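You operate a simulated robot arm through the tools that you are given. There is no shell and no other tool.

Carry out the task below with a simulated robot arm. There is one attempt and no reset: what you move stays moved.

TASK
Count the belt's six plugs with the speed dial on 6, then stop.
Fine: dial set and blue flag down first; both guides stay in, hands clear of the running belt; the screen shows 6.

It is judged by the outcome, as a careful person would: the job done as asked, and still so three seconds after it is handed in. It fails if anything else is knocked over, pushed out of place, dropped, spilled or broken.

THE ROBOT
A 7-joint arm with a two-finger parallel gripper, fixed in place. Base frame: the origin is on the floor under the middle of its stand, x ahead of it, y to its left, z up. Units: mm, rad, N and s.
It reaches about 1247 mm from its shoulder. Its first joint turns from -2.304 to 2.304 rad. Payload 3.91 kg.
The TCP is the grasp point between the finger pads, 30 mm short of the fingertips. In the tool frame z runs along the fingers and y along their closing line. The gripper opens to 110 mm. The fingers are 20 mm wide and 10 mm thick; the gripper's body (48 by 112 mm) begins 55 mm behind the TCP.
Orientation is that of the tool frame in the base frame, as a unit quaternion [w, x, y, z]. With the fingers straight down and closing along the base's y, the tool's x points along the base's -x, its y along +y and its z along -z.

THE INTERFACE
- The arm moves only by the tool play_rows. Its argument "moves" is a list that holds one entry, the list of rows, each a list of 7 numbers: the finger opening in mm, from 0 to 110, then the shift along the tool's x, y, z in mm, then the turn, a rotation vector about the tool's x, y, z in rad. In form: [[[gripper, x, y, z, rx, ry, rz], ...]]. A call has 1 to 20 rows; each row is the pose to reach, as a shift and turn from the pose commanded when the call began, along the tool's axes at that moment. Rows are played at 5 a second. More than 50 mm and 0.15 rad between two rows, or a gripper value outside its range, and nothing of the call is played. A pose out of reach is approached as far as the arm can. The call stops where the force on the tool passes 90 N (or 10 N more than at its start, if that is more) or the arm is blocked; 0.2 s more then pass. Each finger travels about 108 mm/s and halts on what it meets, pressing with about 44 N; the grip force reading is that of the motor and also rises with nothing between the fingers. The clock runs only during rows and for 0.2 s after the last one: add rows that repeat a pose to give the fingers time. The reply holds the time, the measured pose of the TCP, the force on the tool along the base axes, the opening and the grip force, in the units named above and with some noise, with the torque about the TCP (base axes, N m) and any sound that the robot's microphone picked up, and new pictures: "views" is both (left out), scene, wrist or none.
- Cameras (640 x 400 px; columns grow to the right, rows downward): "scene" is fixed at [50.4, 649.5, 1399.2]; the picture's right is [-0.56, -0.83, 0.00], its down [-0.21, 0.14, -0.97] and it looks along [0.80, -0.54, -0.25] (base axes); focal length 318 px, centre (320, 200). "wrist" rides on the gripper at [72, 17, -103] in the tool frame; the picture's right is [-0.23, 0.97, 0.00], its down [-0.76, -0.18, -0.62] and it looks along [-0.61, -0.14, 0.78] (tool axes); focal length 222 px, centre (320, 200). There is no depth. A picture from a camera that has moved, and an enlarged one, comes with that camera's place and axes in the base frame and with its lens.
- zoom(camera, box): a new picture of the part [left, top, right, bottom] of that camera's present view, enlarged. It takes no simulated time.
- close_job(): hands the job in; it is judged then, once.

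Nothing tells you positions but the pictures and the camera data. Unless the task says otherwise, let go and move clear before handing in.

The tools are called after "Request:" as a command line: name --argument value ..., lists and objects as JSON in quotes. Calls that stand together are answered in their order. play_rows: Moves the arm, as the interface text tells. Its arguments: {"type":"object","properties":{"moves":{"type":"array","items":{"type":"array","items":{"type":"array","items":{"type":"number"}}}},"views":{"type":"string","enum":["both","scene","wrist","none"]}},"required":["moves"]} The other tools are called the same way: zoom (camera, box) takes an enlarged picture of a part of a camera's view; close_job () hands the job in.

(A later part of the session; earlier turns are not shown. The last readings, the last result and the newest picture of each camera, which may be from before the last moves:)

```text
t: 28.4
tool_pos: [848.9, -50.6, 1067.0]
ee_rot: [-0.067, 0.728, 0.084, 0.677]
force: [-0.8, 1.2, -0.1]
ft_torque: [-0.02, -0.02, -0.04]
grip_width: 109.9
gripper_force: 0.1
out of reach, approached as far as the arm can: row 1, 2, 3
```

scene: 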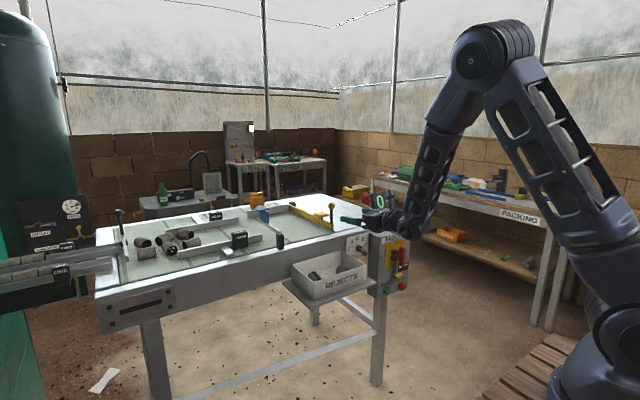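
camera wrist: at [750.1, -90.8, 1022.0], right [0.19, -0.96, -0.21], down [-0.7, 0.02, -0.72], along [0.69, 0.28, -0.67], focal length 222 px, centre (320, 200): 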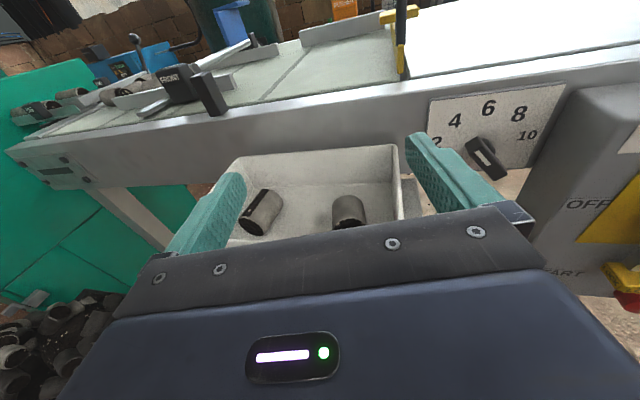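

Raised without trouble. Now I'll straighten the yaw and shift sideways to be in front of the dial, staying high.

Request:
play_rows --moves '[[[110, -0.8, 21, -6, -0.035, 0.012, 0.004], [110, -1.6, 43, -12, -0.07, 0.024, 0.008], [110, -2.4, 64, -18, -0.105, 0.036, 0.012], [110, -3.2, 85, -24, -0.14, 0.048, 0.016], [110, -4, 107, -30, -0.176, 0.06, 0.02], [110, -4.8, 128, -36.5, -0.211, 0.072, 0.024], [110, -4.8, 128, -36.5, -0.211, 0.072, 0.024], [110, -4.8, 128, -36.5, -0.211, 0.072, 0.024]]]'

```text
t: 30.2
tool_pos: [832.2, -190.9, 1098.8]
ee_rot: [-0.004, 0.71, 0.003, 0.704]
force: [-0.8, 0.5, 0.5]
ft_torque: [-0.02, 0.0, -0.06]
grip_width: 110.0
gripper_force: 0.0
out of reach, approached as far as the arm can: row 2, 3, 4, 5, 6, 7, 8
camera wrist: at [731.2, -210.6, 1171.6], right [0.01, -0.97, -0.23], down [-0.63, 0.17, -0.76], along [0.77, 0.15, -0.61], focal length 222 px, centre (320, 200)
```

scene: 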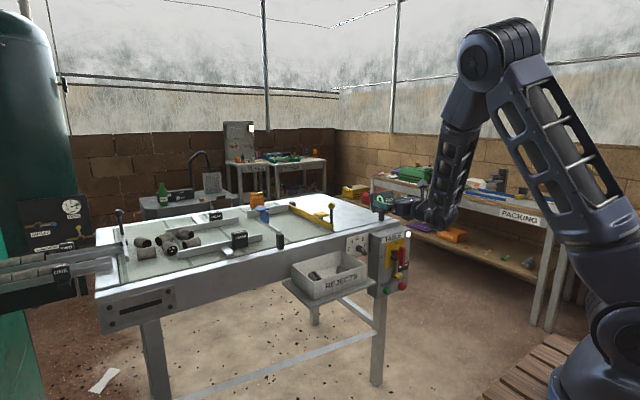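
wrist: 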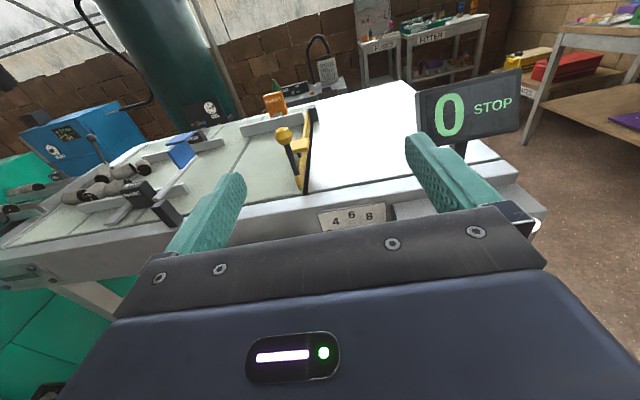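

The arm can't fold close enough here (elbow limit), but a farther pose should be reachable. I'll move forward while still above, then come down in front of the dial.

Request:
play_rows --moves '[[[110, 10, 0, 20, 0, 0, 0], [110, 20, 0, 40, 0, 0, 0], [110, 20, 0, 65, 0, 0, 0], [110, 20, 0, 65, 0, 0, 0]]]' --views "wrist"

```text
t: 31.2
tool_pos: [898.6, -195.2, 1119.1]
ee_rot: [-0.003, 0.711, 0.003, 0.704]
force: [-0.2, 0.8, -0.2]
ft_torque: [-0.01, -0.01, 0.0]
grip_width: 110.2
gripper_force: 0.0
out of reach, approached as far as the arm can: row 1, 2
camera wrist: at [796.5, -213.6, 1192.9], right [0.01, -0.97, -0.23], down [-0.63, 0.17, -0.76], along [0.78, 0.15, -0.61], focal length 222 px, centre (320, 200)
```

wrist: 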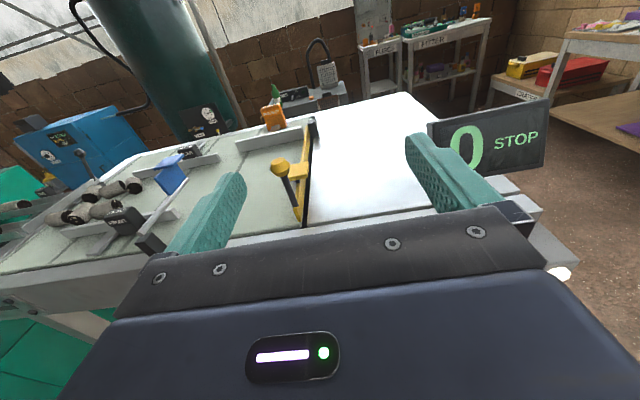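

Forward is reachable here. I'll descend in stages, watching for reach warnings.

Request:
play_rows --moves '[[[110, -20, 0, 5, 0, 0, 0], [110, -40, 0, 10, 0, 0, 0], [110, -60, 0, 10, 0, 0, 0], [110, -80, 0, 10, 0, 0, 0], [110, -80, 0, 10, 0, 0, 0]]]' --views "none"

```text
t: 32.4
tool_pos: [884.4, -205.6, 1071.1]
ee_rot: [-0.005, 0.723, 0.0, 0.691]
force: [0.1, 0.2, -0.9]
ft_torque: [0.0, 0.0, 0.1]
grip_width: 110.1
gripper_force: 0.1
out of reach, approached as far as the arm can: row 1, 2, 3, 4, 5
```

The wrist keeps hitting a limit in this flipped orientation, so I'll undo it. The un-flipped hand with a 30–45° forward tilt will give a level view of the panel anyway. First back up to the known-good high pose.

Request:
play_rows --moves '[[[110, 35, -10, -5, 0, 0, 0], [110, 70, -30, -15, 0, 0, 0], [110, 100, -60, -30, 0, 0, 0], [110, 120, -95, -45, 0, 0, 0], [110, 130, -130, -65, 0, 0, 0], [110, 130, -157, -82, 0, 0, 0], [110, 130, -157, -82, 0, 0, 0], [110, 130, -157, -82, 0, 0, 0]]]' --views "scene"

```text
t: 34.2
tool_pos: [800.2, -46.8, 1205.4]
ee_rot: [-0.001, 0.707, 0.001, 0.707]
force: [0.1, -0.1, -0.1]
ft_torque: [0.01, -0.02, -0.01]
grip_width: 109.9
gripper_force: 0.0
out of reach, approached as far as the arm can: row 1, 2
```

scene: 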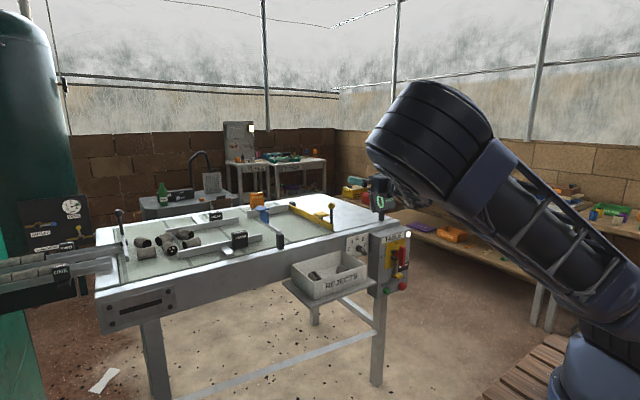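

The pose is recovered, although the elbow has swung out to the +y side with nothing near it. I'll tilt the fingers back to straight down in slow steps.

Request:
play_rows --moves '[[[110, 0, 0, 0, 0, -0.1, 0], [110, 0, 0, 0, 0, -0.2, 0], [110, 0, 0, 0, 0, -0.3, 0], [110, 0, 0, 0, 0, -0.4, 0], [110, 0, 0, 0, 0, -0.5, 0], [110, 0, 0, 0, 0, -0.6, 0], [110, 0, 0, 0, 0, -0.7, 0], [110, 0, 0, 0, 0, -0.8, 0], [110, 0, 0, 0, 0, -0.9, 0], [110, 0, 0, 0, 0, -1.0, 0], [110, 0, 0, 0, 0, -1.1, 0], [110, 0, 0, 0, 0, -1.2, 0], [110, 0, 0, 0, 0, -1.3, 0], [110, 0, 0, 0, 0, -1.4, 0], [110, 0, 0, 0, 0, -1.5, 0], [110, 0, 0, 0, 0, -1.57, 0], [110, 0, 0, 0, 0, -1.57, 0]]]' --views "scene"

```text
t: 37.8
tool_pos: [800.0, -48.3, 1204.6]
ee_rot: [0.0, 1.0, 0.0, -0.001]
force: [0.4, 0.9, -0.9]
ft_torque: [0.01, 0.01, 0.05]
grip_width: 110.0
gripper_force: 0.0
out of reach, approached as far as the arm can: row 7
```

scene: 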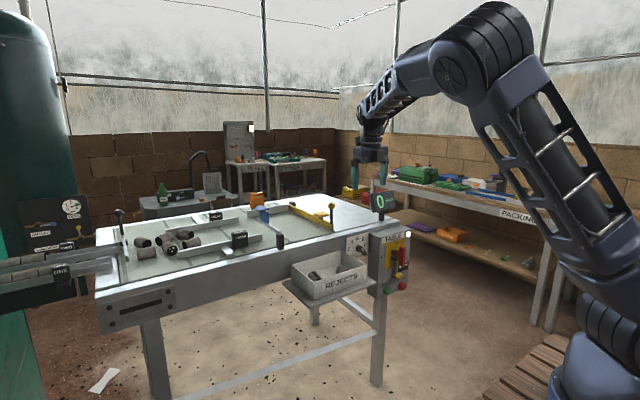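

The fingers are straight down again. Now I'll unspin by the half turn I added earlier.

Request:
play_rows --moves '[[[110, 0, 0, 0, 0, 0, -0.14], [110, 0, 0, 0, 0, 0, -0.28], [110, 0, 0, 0, 0, 0, -0.42], [110, 0, 0, 0, 0, 0, -0.56], [110, 0, 0, 0, 0, 0, -0.7], [110, 0, 0, 0, 0, 0, -0.84], [110, 0, 0, 0, 0, 0, -0.98], [110, 0, 0, 0, 0, 0, -1.12], [110, 0, 0, 0, 0, 0, -1.26], [110, 0, 0, 0, 0, 0, -1.4], [110, 0, 0, 0, 0, 0, -1.54], [110, 0, 0, 0, 0, 0, -1.68], [110, 0, 0, 0, 0, 0, -1.82], [110, 0, 0, 0, 0, 0, -1.96], [110, 0, 0, 0, 0, 0, -2.1], [110, 0, 0, 0, 0, 0, -2.24], [110, 0, 0, 0, 0, 0, -2.36], [110, 0, 0, 0, 0, 0, -2.36]]]' --views "scene"

```text
t: 41.6
tool_pos: [800.1, -47.1, 1204.9]
ee_rot: [0.0, 0.381, 0.925, -0.001]
force: [-0.3, 0.3, 0.2]
ft_torque: [0.0, -0.01, 0.02]
grip_width: 110.2
gripper_force: 0.1
```

scene: 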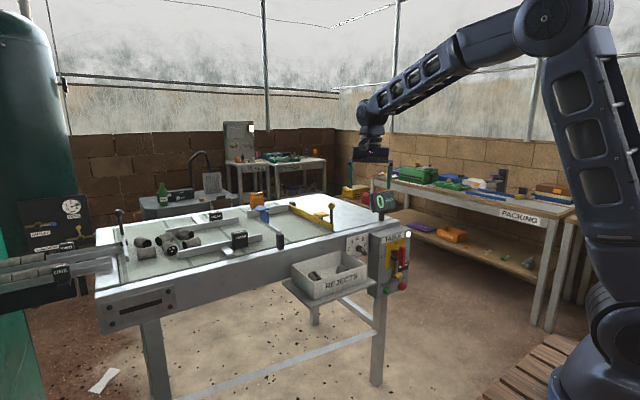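

The elbow is back in its original plane. I'll finish the last part of the unspin and move toward the panel at the same height.

Request:
play_rows --moves '[[[110, 0, 0, 0, 0, 0, -0.13], [110, 0, 0, 0, 0, 0, -0.26], [110, 0, 0, 0, 0, 0, -0.39], [110, 0, 0, 0, 0, 0, -0.52], [110, 0, 0, 0, 0, 0, -0.65], [110, 0, 0, 0, 0, 0, -0.782], [110, 0, 0, 0, 0, 0, -0.782]]]' --views "none"

```text
t: 43.2
tool_pos: [799.3, -48.1, 1204.8]
ee_rot: [-0.001, 0.0, 1.0, 0.0]
force: [-0.7, -0.1, 0.6]
ft_torque: [0.0, 0.01, -0.02]
grip_width: 109.7
gripper_force: 0.0
```

The hand is un-flipped and pointing down. Now I'll move down in front of the dial with a slight forward tilt, so I can both see the knob and later straddle it with the fingers.

Request:
play_rows --moves '[[[80, -7, -20, 29, 0, -0.037, 0], [80, -14, -40, 58, 0, -0.074, 0], [80, -21, -61, 88, 0, -0.111, 0], [80, -28, -81, 117, 0, -0.148, 0], [80, -36, -101, 146, 0, -0.186, 0], [80, -43, -122, 176, 0, -0.223, 0], [80, -50, -142, 205, 0, -0.26, 0], [80, -50, -142, 205, 0, -0.26, 0]]]'

Request:
zoom --camera "wrist" --box '[230, 100, 430, 240]'

```text
t: 45.0
tool_pos: [850.4, -188.5, 1000.1]
ee_rot: [0.13, -0.001, 0.992, 0.0]
force: [-0.2, 0.0, 0.8]
ft_torque: [0.0, -0.03, 0.03]
grip_width: 80.1
gripper_force: 0.1
camera wrist: at [755.3, -172.4, 1081.7], right [0.22, 0.97, 0.06], down [0.58, -0.18, 0.8], along [0.79, -0.14, -0.6], focal length 222 px, centre (320, 200)
```

scene: 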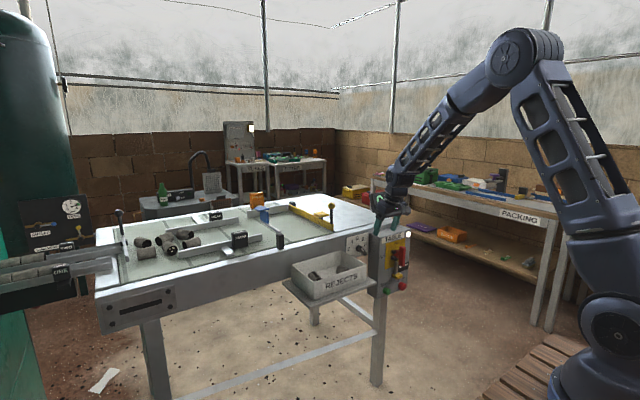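
wrist: 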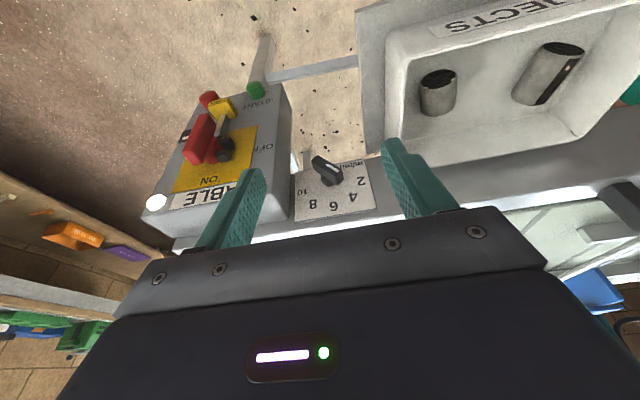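

```text
2.86 times, centred on (330, 170) of wrist
camera zoom: at [755.3, -172.4, 1081.7], right [0.22, 0.97, 0.06], down [0.58, -0.18, 0.8], along [0.79, -0.14, -0.6], focal length 635 px, centre (291, 286)
```

zoom: 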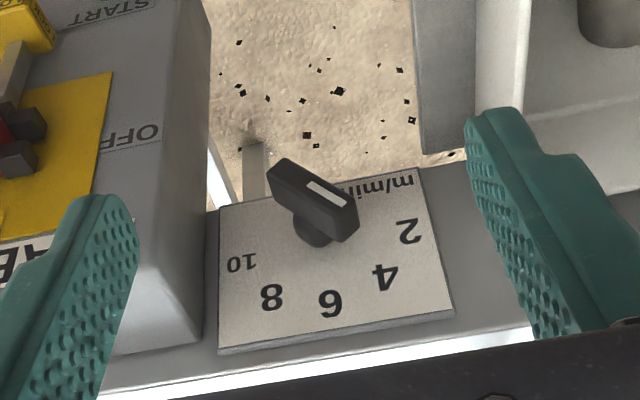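

The white pointer mark aims straight at "4". I place the pivot at about y=-200, z=849 on a plate at x≈1022, with "6" straight up. Squeezing the bar between vertical pads would set it exactly to 6, so I'll look closer at the bar.

Request:
zoom --camera "wrist" --box '[295, 140, 365, 190]'

Request:
zoom --camera "wrist" --box '[140, 70, 300, 240]'

```text
8.00 times, centred on (330, 165) of wrist
camera zoom: at [755.3, -172.4, 1081.7], right [0.22, 0.97, 0.06], down [0.58, -0.18, 0.8], along [0.79, -0.14, -0.6], focal length 1777 px, centre (240, 480)
```

zoom: 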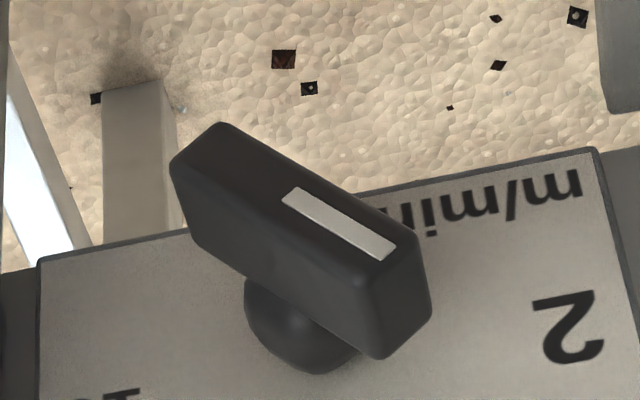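

```text
2.35 times, centred on (220, 155) of wrist
camera zoom: at [755.3, -172.4, 1081.7], right [0.22, 0.97, 0.06], down [0.58, -0.18, 0.8], along [0.79, -0.14, -0.6], focal length 523 px, centre (555, 306)
```

zoom: 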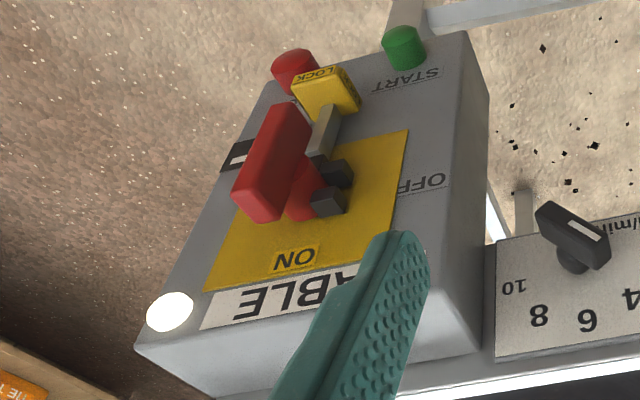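

The bar is about 50×13×20 mm with its front face at x≈981. I'll drop to just in front of it with the fingers open 80 mm, straddling it in y.

Request:
play_rows --moves '[[[80, -7.6, -2.3, 33.3, 0, 0, 0], [80, -15.2, -4.6, 66.6, 0, 0, 0], [80, -22.7, -6.9, 99.9, 0, 0, 0], [80, -30.3, -9.2, 133.2, 0, 0, 0], [80, -37.9, -11.5, 166.5, 0, 0, 0], [80, -37.9, -11.5, 166.5, 0, 0, 0]]]'

Request:
zoom --camera "wrist" --box '[220, 60, 440, 220]'

Request:
zoom --camera "scene" --box '[320, 200, 420, 300]'

```text
t: 46.4
tool_pos: [932.0, -202.5, 849.0]
ee_rot: [0.129, -0.001, 0.992, 0.001]
force: [-0.5, 0.6, 0.4]
ft_torque: [0.02, 0.02, 0.01]
grip_width: 79.9
gripper_force: 0.0
camera wrist: at [836.3, -187.1, 930.1], right [0.22, 0.97, 0.06], down [0.58, -0.18, 0.8], along [0.79, -0.14, -0.6], focal length 222 px, centre (320, 200)
```

scene: 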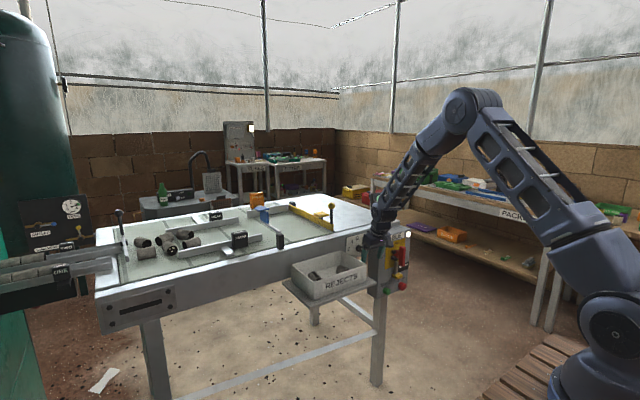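
wrist: 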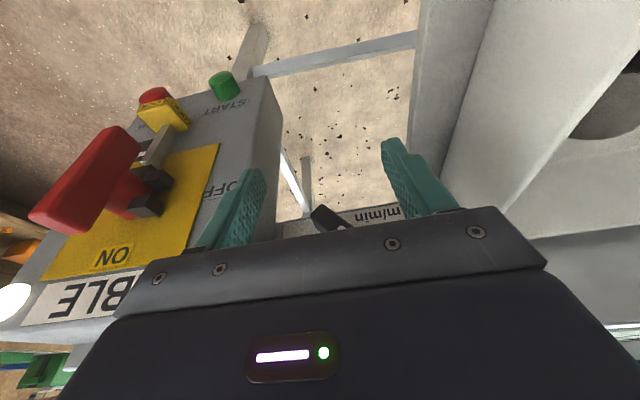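

```text
2.50 times, centred on (330, 140) of wrist
camera zoom: at [836.3, -187.1, 930.1], right [0.22, 0.97, 0.06], down [0.58, -0.18, 0.8], along [0.79, -0.14, -0.6], focal length 555 px, centre (295, 350)
```

zoom: 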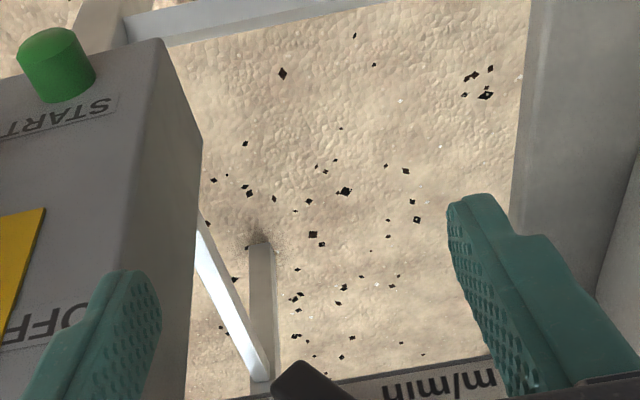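

```text
4.00 times, centred on (370, 250) of scene
camera zoom: at [50.4, 649.5, 1399.2], right [-0.56, -0.83, 0.0], down [-0.21, 0.14, -0.97], along [0.8, -0.54, -0.25], focal length 1273 px, centre (120, 0)
```

zoom: 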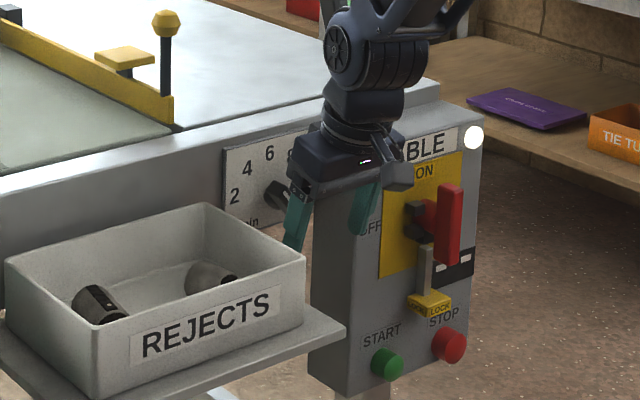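

The fingers straddle the knob with clearance from the box and the tray. I'll advance so the pads flank the bar.

Request:
play_rows --moves '[[[80, -14, 0.5, 3.8, 0, 0, 0], [80, -28, 1, 7.6, 0, 0, 0], [80, -42, 1.5, 11.4, 0, 0, 0], [80, -57, 2, 15.2, 0, 0, 0], [80, -57, 2, 15.2, 0, 0, 0]]]'

Request:
zoom --camera "scene" --box '[335, 215, 395, 265]'

Request:
zoom --camera "wrist" --box '[220, 60, 440, 260]'

```text
t: 47.6
tool_pos: [987.0, -201.1, 847.5]
ee_rot: [0.129, 0.0, 0.992, 0.0]
force: [-0.3, 1.4, -0.4]
ft_torque: [0.01, 0.0, -0.03]
grip_width: 80.0
gripper_force: 0.1
camera wrist: at [893.5, -185.4, 928.8], right [0.22, 0.97, 0.06], down [0.58, -0.18, 0.8], along [0.79, -0.14, -0.6], focal length 222 px, centre (320, 200)
```

scene: 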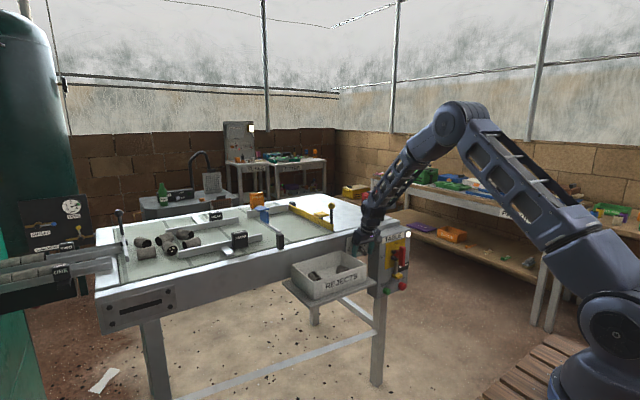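
wrist: 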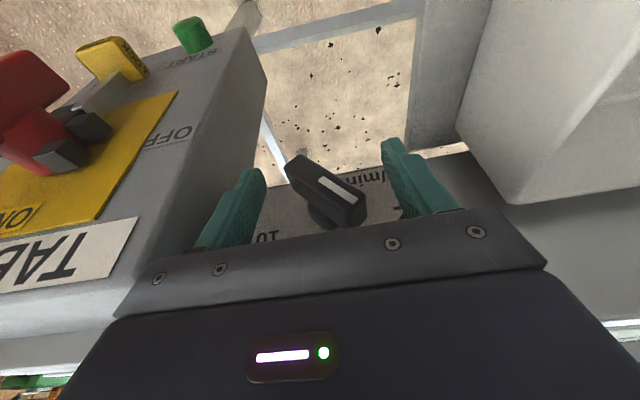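

```text
8.00 times, centred on (365, 240) of scene
camera zoom: at [50.4, 649.5, 1399.2], right [-0.56, -0.83, 0.0], down [-0.21, 0.14, -0.97], along [0.8, -0.54, -0.25], focal length 2547 px, centre (-40, -120)
```

zoom: 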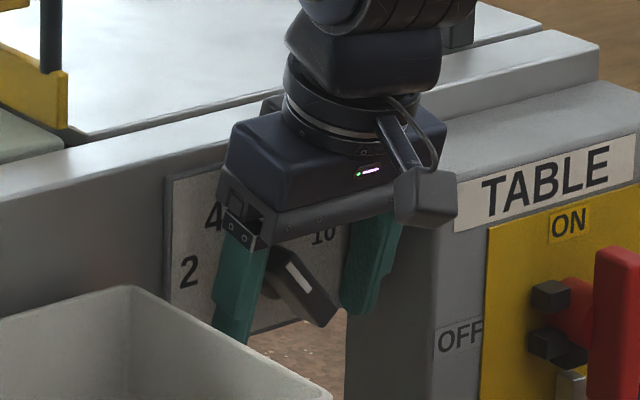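

```text
2.00 times, centred on (330, 160) of wrist
camera zoom: at [893.5, -185.4, 928.8], right [0.22, 0.97, 0.06], down [0.58, -0.18, 0.8], along [0.79, -0.14, -0.6], focal length 444 px, centre (300, 280)
```

zoom: 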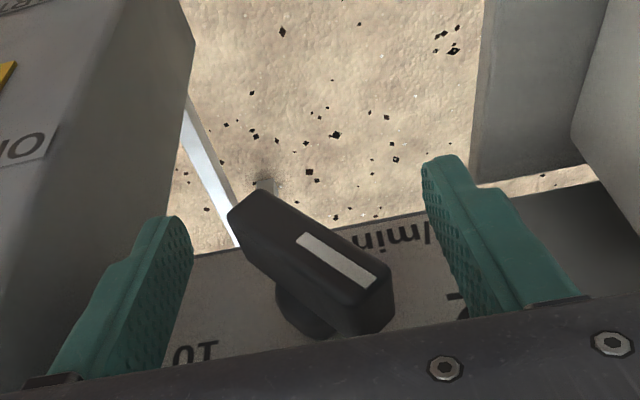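

The bar is centred between the pads. I'll close gradually so the pads rotate it upright.

Request:
play_rows --moves '[[[66, 0, 0, 0, 0, 0, 0], [56, 0, 0, 0, 0, 0, 0], [48, 0, 0, 0, 0, 0, 0], [40, 0, 0, 0, 0, 0, 0], [34, 0, 0, 0, 0, 0, 0], [28, 0, 0, 0, 0, 0, 0], [22, 0, 0, 0, 0, 0, 0], [17, 0, 0, 0, 0, 0, 0], [12, 0, 0, 0, 0, 0, 0], [12, 0, 0, 0, 0, 0, 0]]]'

Request:
zoom --camera "wrist" --box '[220, 60, 440, 260]'

Request:
zoom --camera "scene" --box '[335, 215, 395, 265]'

```text
t: 49.8
tool_pos: [988.2, -201.9, 847.7]
ee_rot: [0.128, -0.001, 0.992, 0.0]
force: [-0.8, 1.1, 0.0]
ft_torque: [0.04, -0.38, 0.18]
grip_width: 24.4
gripper_force: 45.2
camera wrist: at [893.3, -185.3, 928.7], right [0.22, 0.97, 0.06], down [0.58, -0.18, 0.8], along [0.79, -0.14, -0.6], focal length 222 px, centre (320, 200)
```

scene: 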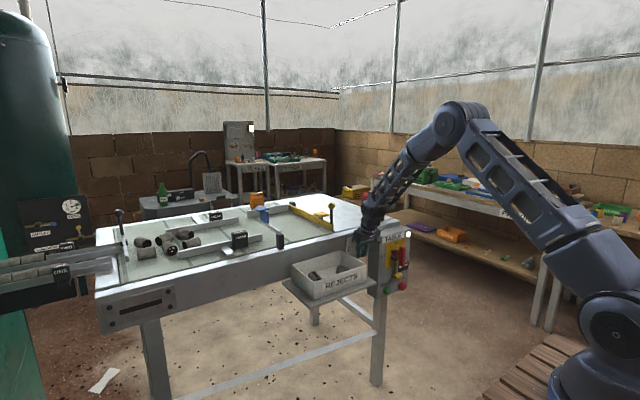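
wrist: 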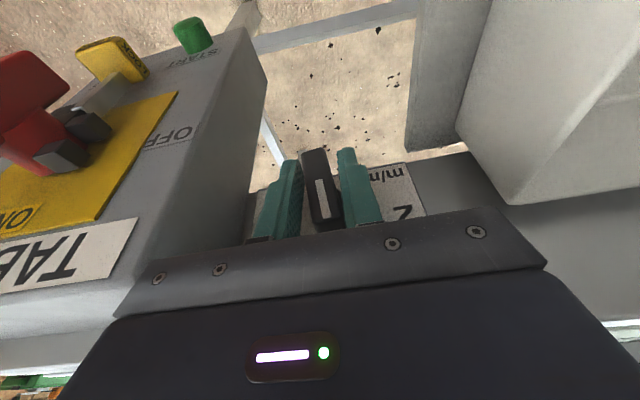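

```text
2.00 times, centred on (330, 160) of wrist
camera zoom: at [893.3, -185.3, 928.7], right [0.22, 0.97, 0.06], down [0.58, -0.18, 0.8], along [0.79, -0.14, -0.6], focal length 444 px, centre (300, 280)
```

zoom: 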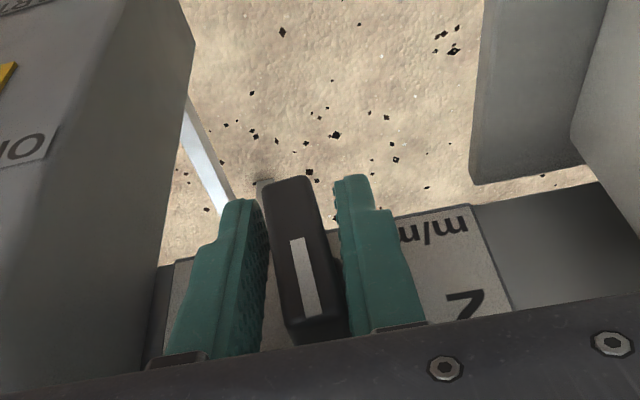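

```text
8.00 times, centred on (365, 240) of scene
camera zoom: at [50.4, 649.5, 1399.2], right [-0.56, -0.83, 0.0], down [-0.21, 0.14, -0.97], along [0.8, -0.54, -0.25], focal length 2547 px, centre (-40, -120)
```

zoom: 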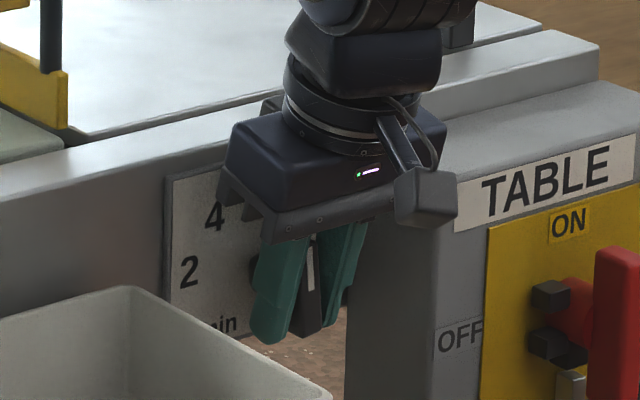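

The bar turned most of the way, but the pads stopped at 24 mm on the round hub behind it, leaving the pointer about 8° short of 6. I'll open slightly, back off a few mm, straighten the tilt so only the bar is pinched, and squeeze again.

Request:
play_rows --moves '[[[36, 0, 0, 0, 0, 0, 0], [44, 0, 0, 0, 0, 0, 0], [44, 2.5, 0, -0.6, 0, 0.06, 0], [44, 4.8, 0, -1.3, 0, 0.12, 0], [44, 4.8, 0, -1.3, 0, 0.175, 0], [44, 4.8, 0, -1.3, 0, 0.175, 0]]]'

Request:
zoom --camera "wrist" --box '[220, 60, 440, 260]'

Request:
zoom --camera "scene" --box '[335, 215, 395, 265]'

```text
t: 51.2
tool_pos: [984.1, -200.9, 847.9]
ee_rot: [0.042, 0.0, 0.999, 0.0]
force: [1.0, 0.0, -0.1]
ft_torque: [-0.02, 0.06, -0.03]
grip_width: 44.0
gripper_force: 0.0
camera wrist: at [904.1, -185.3, 945.2], right [0.23, 0.97, 0.02], down [0.71, -0.18, 0.68], along [0.67, -0.14, -0.73], focal length 222 px, centre (320, 200)
```

scene: 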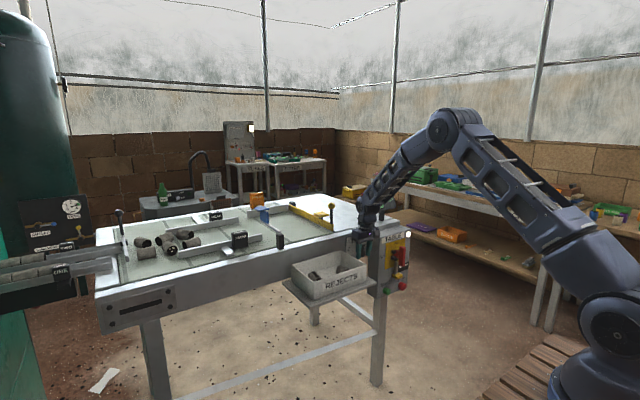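
wrist: 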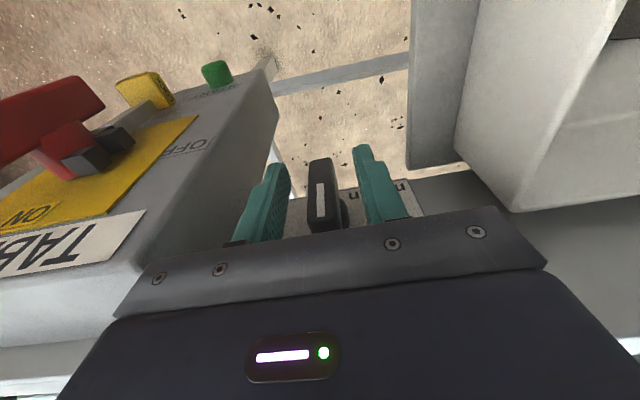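

```text
2.00 times, centred on (330, 160) of wrist
camera zoom: at [904.1, -185.3, 945.2], right [0.23, 0.97, 0.02], down [0.71, -0.18, 0.68], along [0.67, -0.14, -0.73], focal length 444 px, centre (300, 280)
```

zoom: 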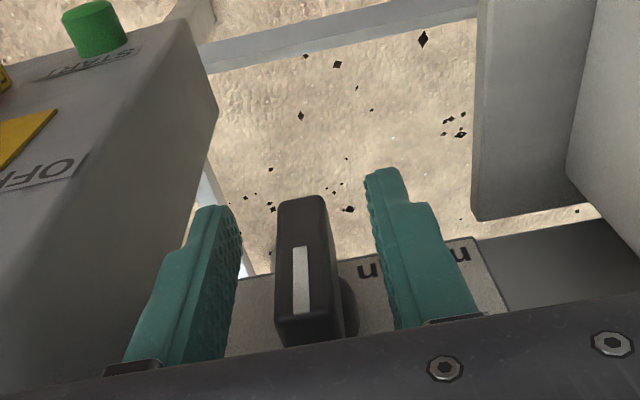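

```text
8.00 times, centred on (365, 240) of scene
camera zoom: at [50.4, 649.5, 1399.2], right [-0.56, -0.83, 0.0], down [-0.21, 0.14, -0.97], along [0.8, -0.54, -0.25], focal length 2547 px, centre (-40, -120)
```

zoom: 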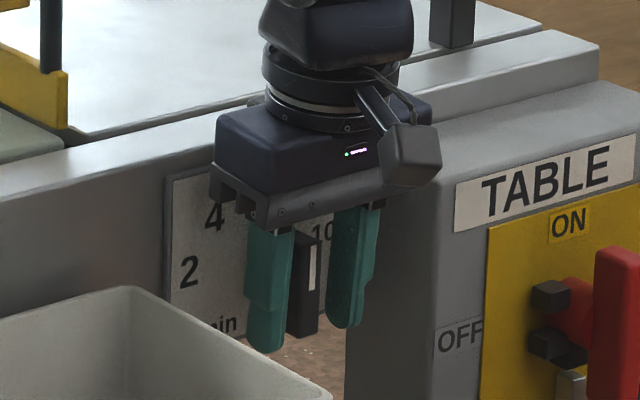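

The bar now looks nearly upright. I'll squeeze again in this straighter pose, which should align it with the pads exactly.

Request:
play_rows --moves '[[[36, 0, 0, 0, 0, 0, 0], [30, 0, 0, 0, 0, 0, 0], [25, 0, 0, 0, 0, 0, 0], [20, 0, 0, 0, 0, 0, 0], [16, 0, 0, 0, 0, 0, 0], [13, 0, 0, 0, 0, 0, 0], [10, 0, 0, 0, 0, 0, 0], [10, 0, 0, 0, 0, 0, 0]]]' --views "wrist"

Request:
zoom --camera "wrist" --box '[250, 110, 410, 260]'

Request:
zoom --camera "scene" --box '[345, 225, 385, 265]'

```text
t: 53.0
tool_pos: [983.2, -200.0, 848.4]
ee_rot: [0.042, -0.001, 0.999, 0.001]
force: [-1.3, 9.6, 0.9]
ft_torque: [0.01, 0.12, -0.25]
grip_width: 16.2
gripper_force: 45.1
camera wrist: at [904.1, -184.5, 945.2], right [0.23, 0.97, 0.02], down [0.71, -0.18, 0.68], along [0.67, -0.14, -0.73], focal length 222 px, centre (320, 200)
```

wrist: 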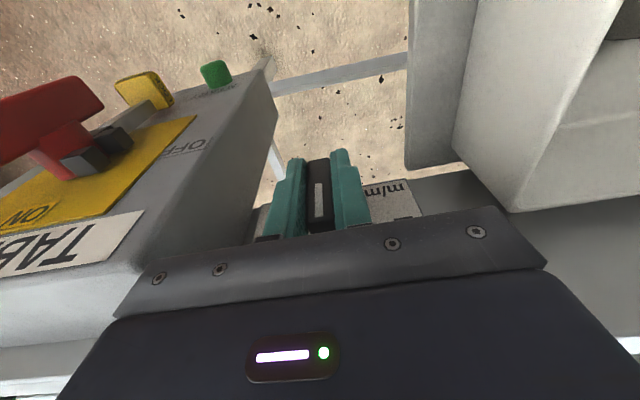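

```text
2.67 times, centred on (330, 185) of wrist
camera zoom: at [904.1, -184.5, 945.2], right [0.23, 0.97, 0.02], down [0.71, -0.18, 0.68], along [0.67, -0.14, -0.73], focal length 592 px, centre (293, 240)
```

zoom: 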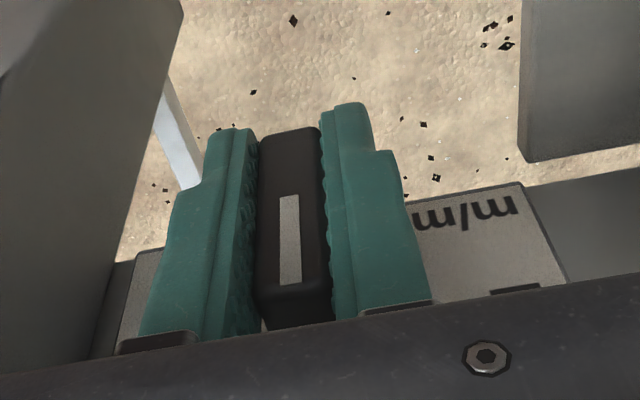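

```text
10.00 times, centred on (365, 245) of scene
camera zoom: at [50.4, 649.5, 1399.2], right [-0.56, -0.83, 0.0], down [-0.21, 0.14, -0.97], along [0.8, -0.54, -0.25], focal length 3184 px, centre (-130, -250)
```

zoom: 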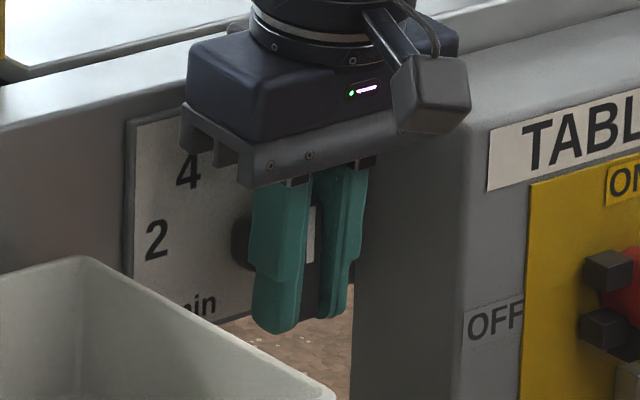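

The pads close to 16 mm with the bar upright. I'll open gently and check where the pointer rests.

Request:
play_rows --moves '[[[18, 0, 0, 0, 0, 0, 0], [22, 0, 0, 0, 0, 0, 0], [28, 0, 0, 0, 0, 0, 0], [36, 0, 0, 0, 0, 0, 0], [46, 0, 0, 0, 0, 0, 0], [60, 0, 0, 0, 0, 0, 0], [60, 0, 0, 0, 0, 0, 0]]]' --views "wrist"

Request:
zoom --camera "wrist" --box '[250, 110, 410, 260]'

Request:
zoom --camera "scene" --box '[345, 225, 385, 265]'

```text
t: 54.6
tool_pos: [983.2, -201.9, 847.5]
ee_rot: [0.042, -0.001, 0.999, 0.0]
force: [0.1, 0.2, -0.5]
ft_torque: [0.0, -0.06, 0.02]
grip_width: 59.8
gripper_force: 0.1
camera wrist: at [904.0, -185.2, 945.2], right [0.23, 0.97, 0.02], down [0.71, -0.18, 0.69], along [0.67, -0.14, -0.73], focal length 222 px, centre (320, 200)
```

wrist: 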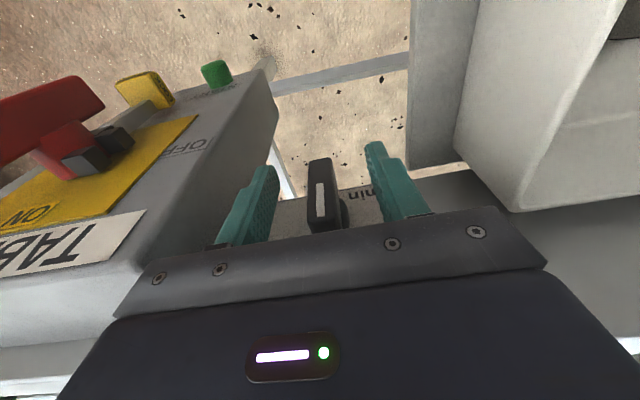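

```text
2.67 times, centred on (330, 185) of wrist
camera zoom: at [904.0, -185.2, 945.2], right [0.23, 0.97, 0.02], down [0.71, -0.18, 0.69], along [0.67, -0.14, -0.73], focal length 592 px, centre (293, 240)
```

zoom: 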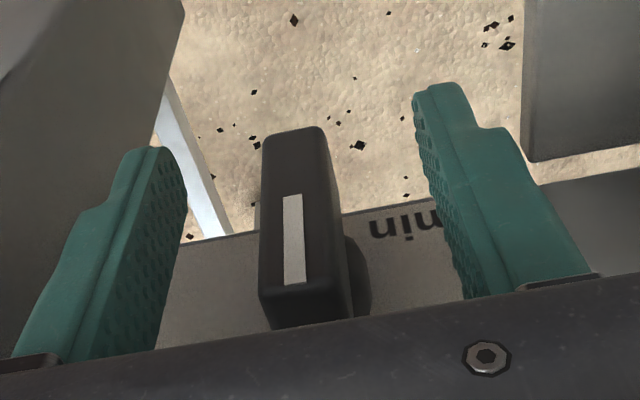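

```text
10.00 times, centred on (365, 245) of scene
camera zoom: at [50.4, 649.5, 1399.2], right [-0.56, -0.83, 0.0], down [-0.21, 0.14, -0.97], along [0.8, -0.54, -0.25], focal length 3184 px, centre (-130, -250)
```

zoom: 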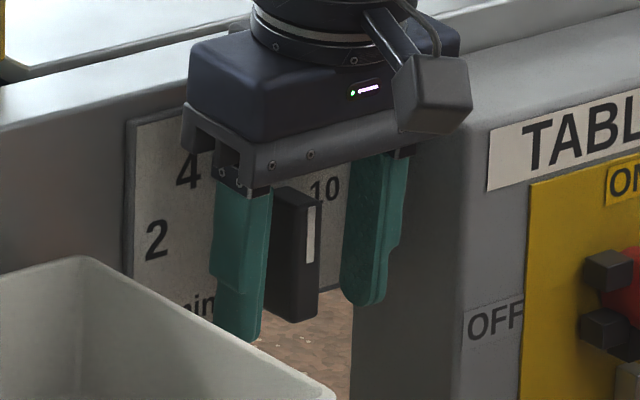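

The pointer stays upright after release. I'll back straight out and inspect it from the front.

Request:
play_rows --moves '[[[60, 20, 0, -1.7, 0, 0, 0], [60, 45, 0, -4, 0, 0, 0], [60, 75, 0, -6, 0, 0, 0], [60, 105, 0, -20, 0, 0, 0], [60, 130, 0, -55, 0, 0, 0], [60, 140, 0, -90, 0, 0, 0], [60, 140, 0, -90, 0, 0, 0]]]'

Request:
zoom --camera "wrist" --box '[270, 110, 390, 210]'

Request:
zoom --camera "scene" --box '[345, 225, 385, 265]'

```text
t: 56.2
tool_pos: [834.3, -202.3, 926.2]
ee_rot: [0.041, -0.002, 0.999, 0.001]
force: [1.0, -0.7, -0.2]
ft_torque: [-0.01, -0.02, -0.01]
grip_width: 60.0
gripper_force: 0.1
camera wrist: at [754.8, -185.5, 1023.5], right [0.23, 0.97, 0.02], down [0.71, -0.18, 0.68], along [0.67, -0.14, -0.73], focal length 222 px, centre (320, 200)
```

scene: 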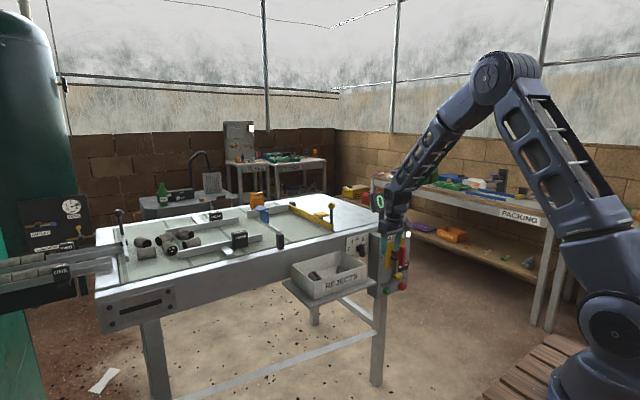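
wrist: 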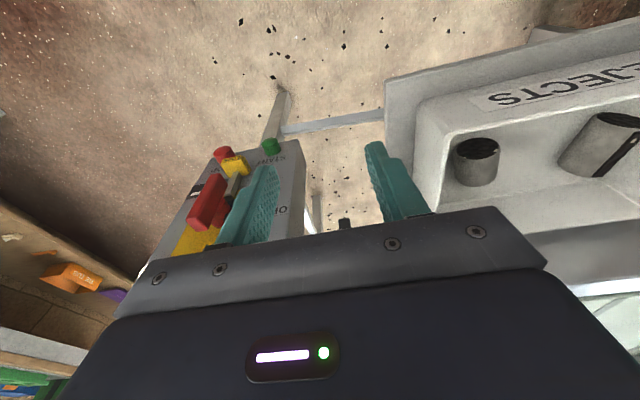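

```text
4.00 times, centred on (330, 160) of wrist
camera zoom: at [754.8, -185.5, 1023.5], right [0.23, 0.97, 0.02], down [0.71, -0.18, 0.68], along [0.67, -0.14, -0.73], focal length 888 px, centre (280, 360)
```

zoom: 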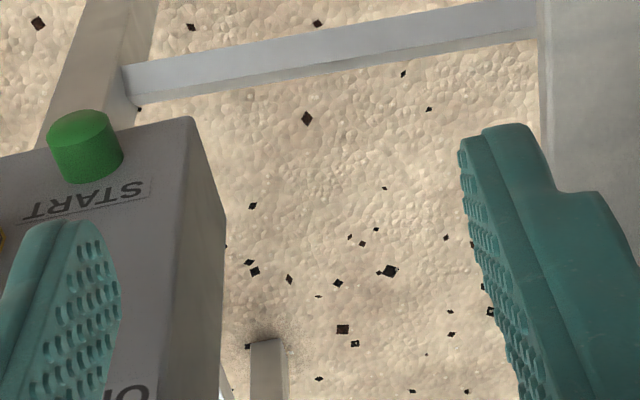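

```text
10.00 times, centred on (365, 245) of scene
camera zoom: at [50.4, 649.5, 1399.2], right [-0.56, -0.83, 0.0], down [-0.21, 0.14, -0.97], along [0.8, -0.54, -0.25], focal length 3184 px, centre (-130, -250)
```

zoom: 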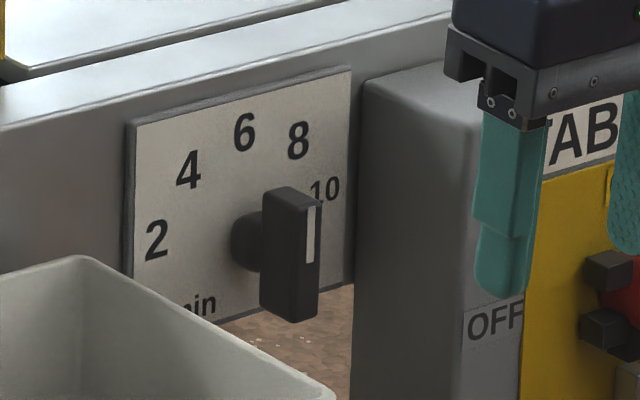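

From the scene camera the pointer looks vertical, at 6. I'll raise and tilt slightly to double-check against the printed numbers.

Request:
play_rows --moves '[[[60, 0, 4, -25, 0, -0.06, 0], [60, -4, 8, -50, 0, -0.12, 0], [60, -8, 12, -75, 0, -0.18, 0], [60, -8, 12, -75, 0, -0.18, 0]]]' --views "wrist"

Request:
zoom --camera "wrist" --box '[270, 120, 390, 220]'

Request:
zoom --camera "wrist" --box '[130, 60, 310, 220]'

```text
t: 57.2
tool_pos: [837.5, -187.0, 1000.2]
ee_rot: [0.131, 0.0, 0.991, -0.001]
force: [0.2, 0.6, -0.6]
ft_torque: [-0.01, 0.0, 0.0]
grip_width: 59.9
gripper_force: 0.0
camera wrist: at [741.7, -172.1, 1082.5], right [0.22, 0.97, 0.06], down [0.57, -0.18, 0.8], along [0.79, -0.14, -0.6], focal length 222 px, centre (320, 200)
```

wrist: 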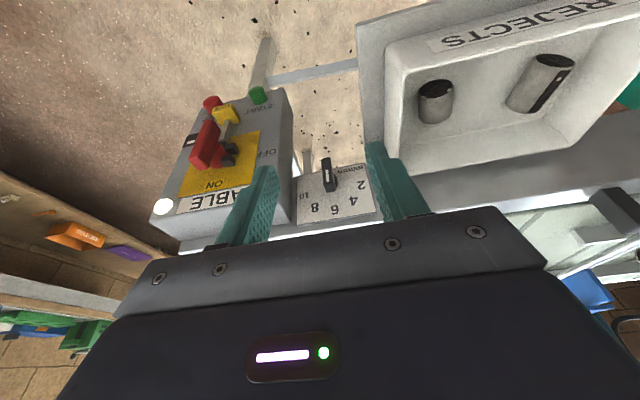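

```text
4.00 times, centred on (330, 170) of wrist
camera zoom: at [741.7, -172.1, 1082.5], right [0.22, 0.97, 0.06], down [0.57, -0.18, 0.8], along [0.79, -0.14, -0.6], focal length 888 px, centre (280, 320)
```

zoom: 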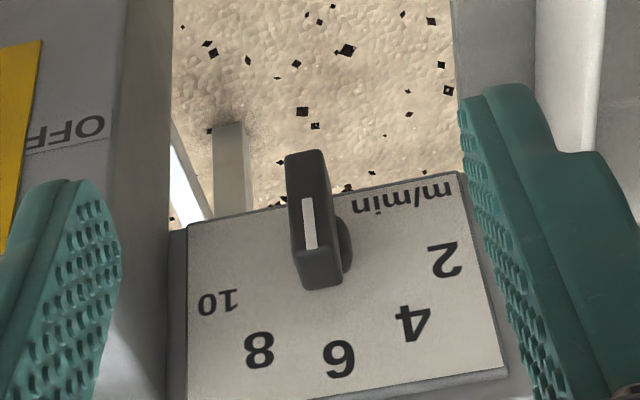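

```text
2.50 times, centred on (220, 140) of wrist
camera zoom: at [741.7, -172.1, 1082.5], right [0.22, 0.97, 0.06], down [0.57, -0.18, 0.8], along [0.79, -0.14, -0.6], focal length 555 px, centre (570, 350)
```

zoom: 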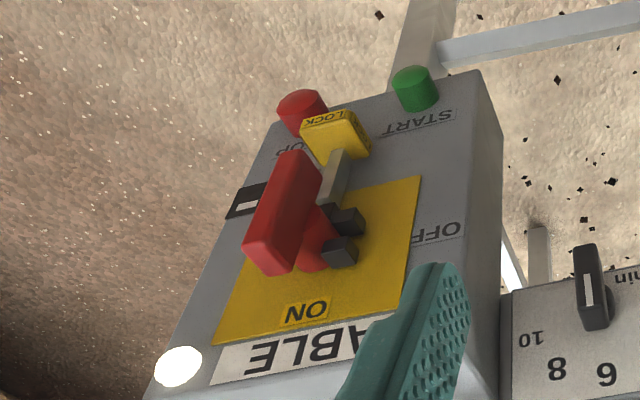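

The dial reads 6 and the flag is down. The START button is at about (947, -319, 646) and STOP at (948, -420, 637). To press them without nearing the isolator handle or the lock, I'll come in diagonally from the left, starting by tilting the closed fingers sideways.

Request:
play_rows --moves '[[[30, 6.6, -2, 4, 0.091, 0.036, -0.012], [0, 13, -4, 8, 0.182, 0.072, -0.024], [0, 20, -6, 12.5, 0.273, 0.108, -0.036], [0, 26, -7.5, 16.5, 0.363, 0.143, -0.047], [0, 33, -9, 20.5, 0.454, 0.179, -0.059], [0, 39, -11, 25, 0.545, 0.215, -0.071], [0, 46, -13, 29, 0.636, 0.251, -0.083], [0, 46, -13, 29, 0.636, 0.251, -0.083]]]'

```text
t: 59.0
tool_pos: [800.4, -201.9, 962.5]
ee_rot: [0.001, 0.001, 0.949, -0.315]
force: [0.6, 0.5, -0.6]
ft_torque: [-0.04, 0.02, -0.03]
grip_width: 0.0
gripper_force: 37.7
camera wrist: at [729.4, -127.4, 1033.8], right [0.23, 0.78, -0.58], down [0.76, 0.23, 0.61], along [0.61, -0.58, -0.54], focal length 222 px, centre (320, 200)
```

scene: 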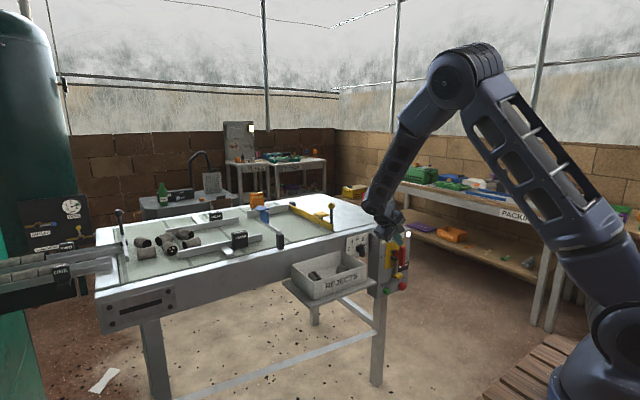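
wrist: 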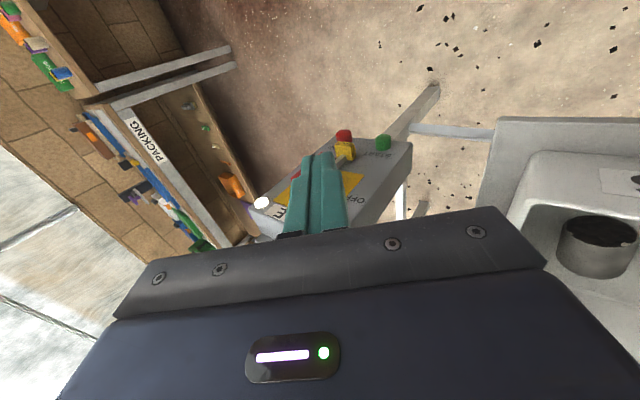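

That went smoothly and the arm tracks well. Now I'll turn the fingers toward the panel while lowering.

Request:
play_rows --moves '[[[0, -2, 2, 16.6, 0.03, -0.095, 0], [0, -4, 4, 33.3, 0.059, -0.19, 0], [0, -6, 6, 50, 0.089, -0.285, 0], [0, -8.5, 8, 66.6, 0.119, -0.38, 0], [0, -11, 10, 83.2, 0.149, -0.475, 0], [0, -13, 12, 100, 0.178, -0.57, 0], [0, -15, 14.5, 116.5, 0.208, -0.665, 0], [0, -15, 14.5, 116.5, 0.208, -0.665, 0]]]'

```text
t: 60.8
tool_pos: [815.9, -259.2, 859.9]
ee_rot: [0.311, -0.102, 0.859, -0.393]
force: [-0.2, 0.0, 0.0]
ft_torque: [-0.01, -0.01, -0.02]
grip_width: 0.0
gripper_force: 37.6
camera wrist: at [698.8, -216.4, 866.1], right [0.25, 0.75, -0.62], down [0.2, 0.58, 0.79], along [0.95, -0.32, -0.01], focal length 222 px, centre (320, 200)
```

scene: 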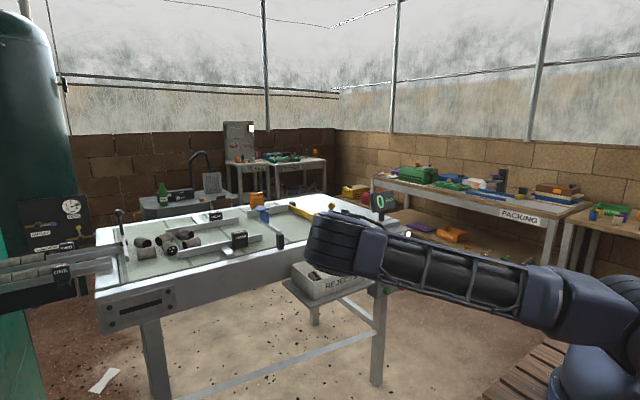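
wrist: 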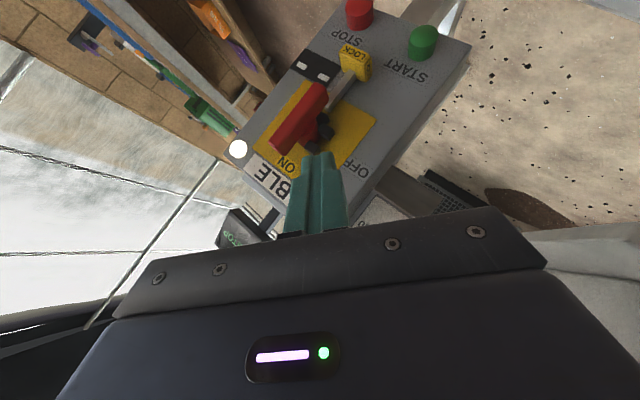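

The arm tracked well and its elbow is out to the left in free space. The wrist camera now sees the whole panel, so I'll zoom in to fix the button positions.

Request:
zoom --camera "wrist" --box '[320, 0, 480, 100]'

Request:
zoom --camera "scene" --box '[270, 180, 430, 300]'

Request:
zoom --camera "wrist" --box '[230, 60, 410, 240]'

```text
4.00 times, centred on (400, 50) of wrist
camera zoom: at [698.8, -216.4, 866.1], right [0.25, 0.75, -0.62], down [0.2, 0.58, 0.79], along [0.95, -0.32, -0.01], focal length 888 px, centre (0, 800)
```

zoom: 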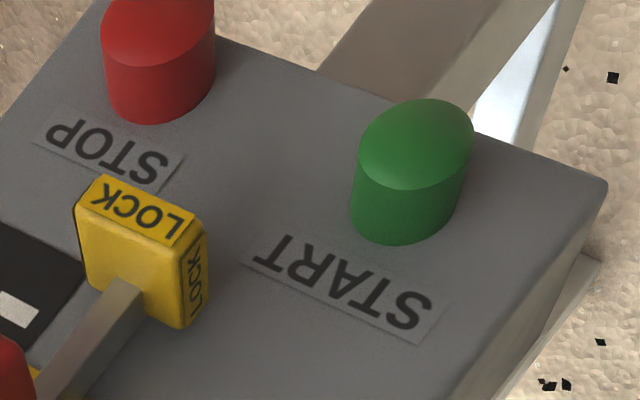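

```text
3.33 times, centred on (350, 240) of scene
camera zoom: at [50.4, 649.5, 1399.2], right [-0.56, -0.83, 0.0], down [-0.21, 0.14, -0.97], along [0.8, -0.54, -0.25], focal length 1061 px, centre (220, 67)
```

zoom: 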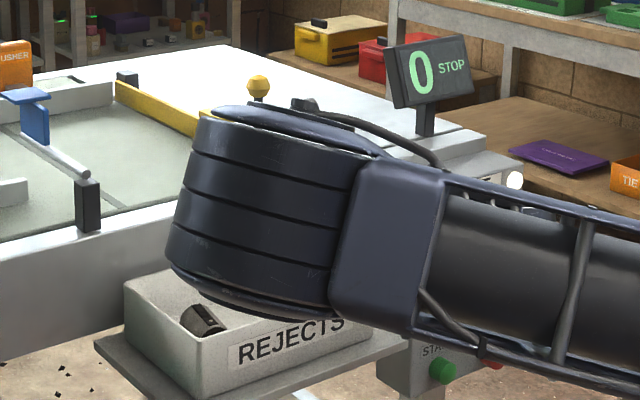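

```text
2.22 times, centred on (320, 150) of wrist
camera zoom: at [698.8, -216.4, 866.1], right [0.25, 0.75, -0.62], down [0.2, 0.58, 0.79], along [0.95, -0.32, -0.01], focal length 494 px, centre (320, 311)
```

zoom: 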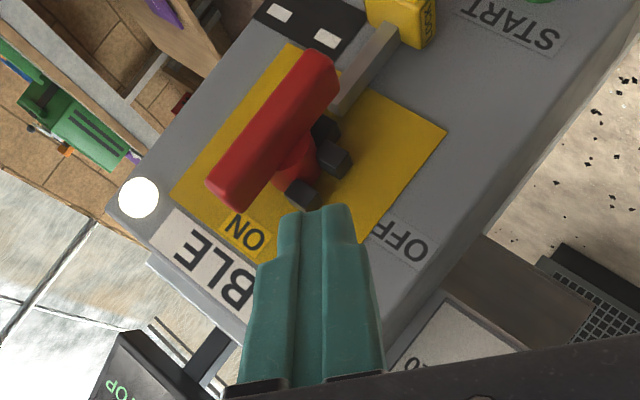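

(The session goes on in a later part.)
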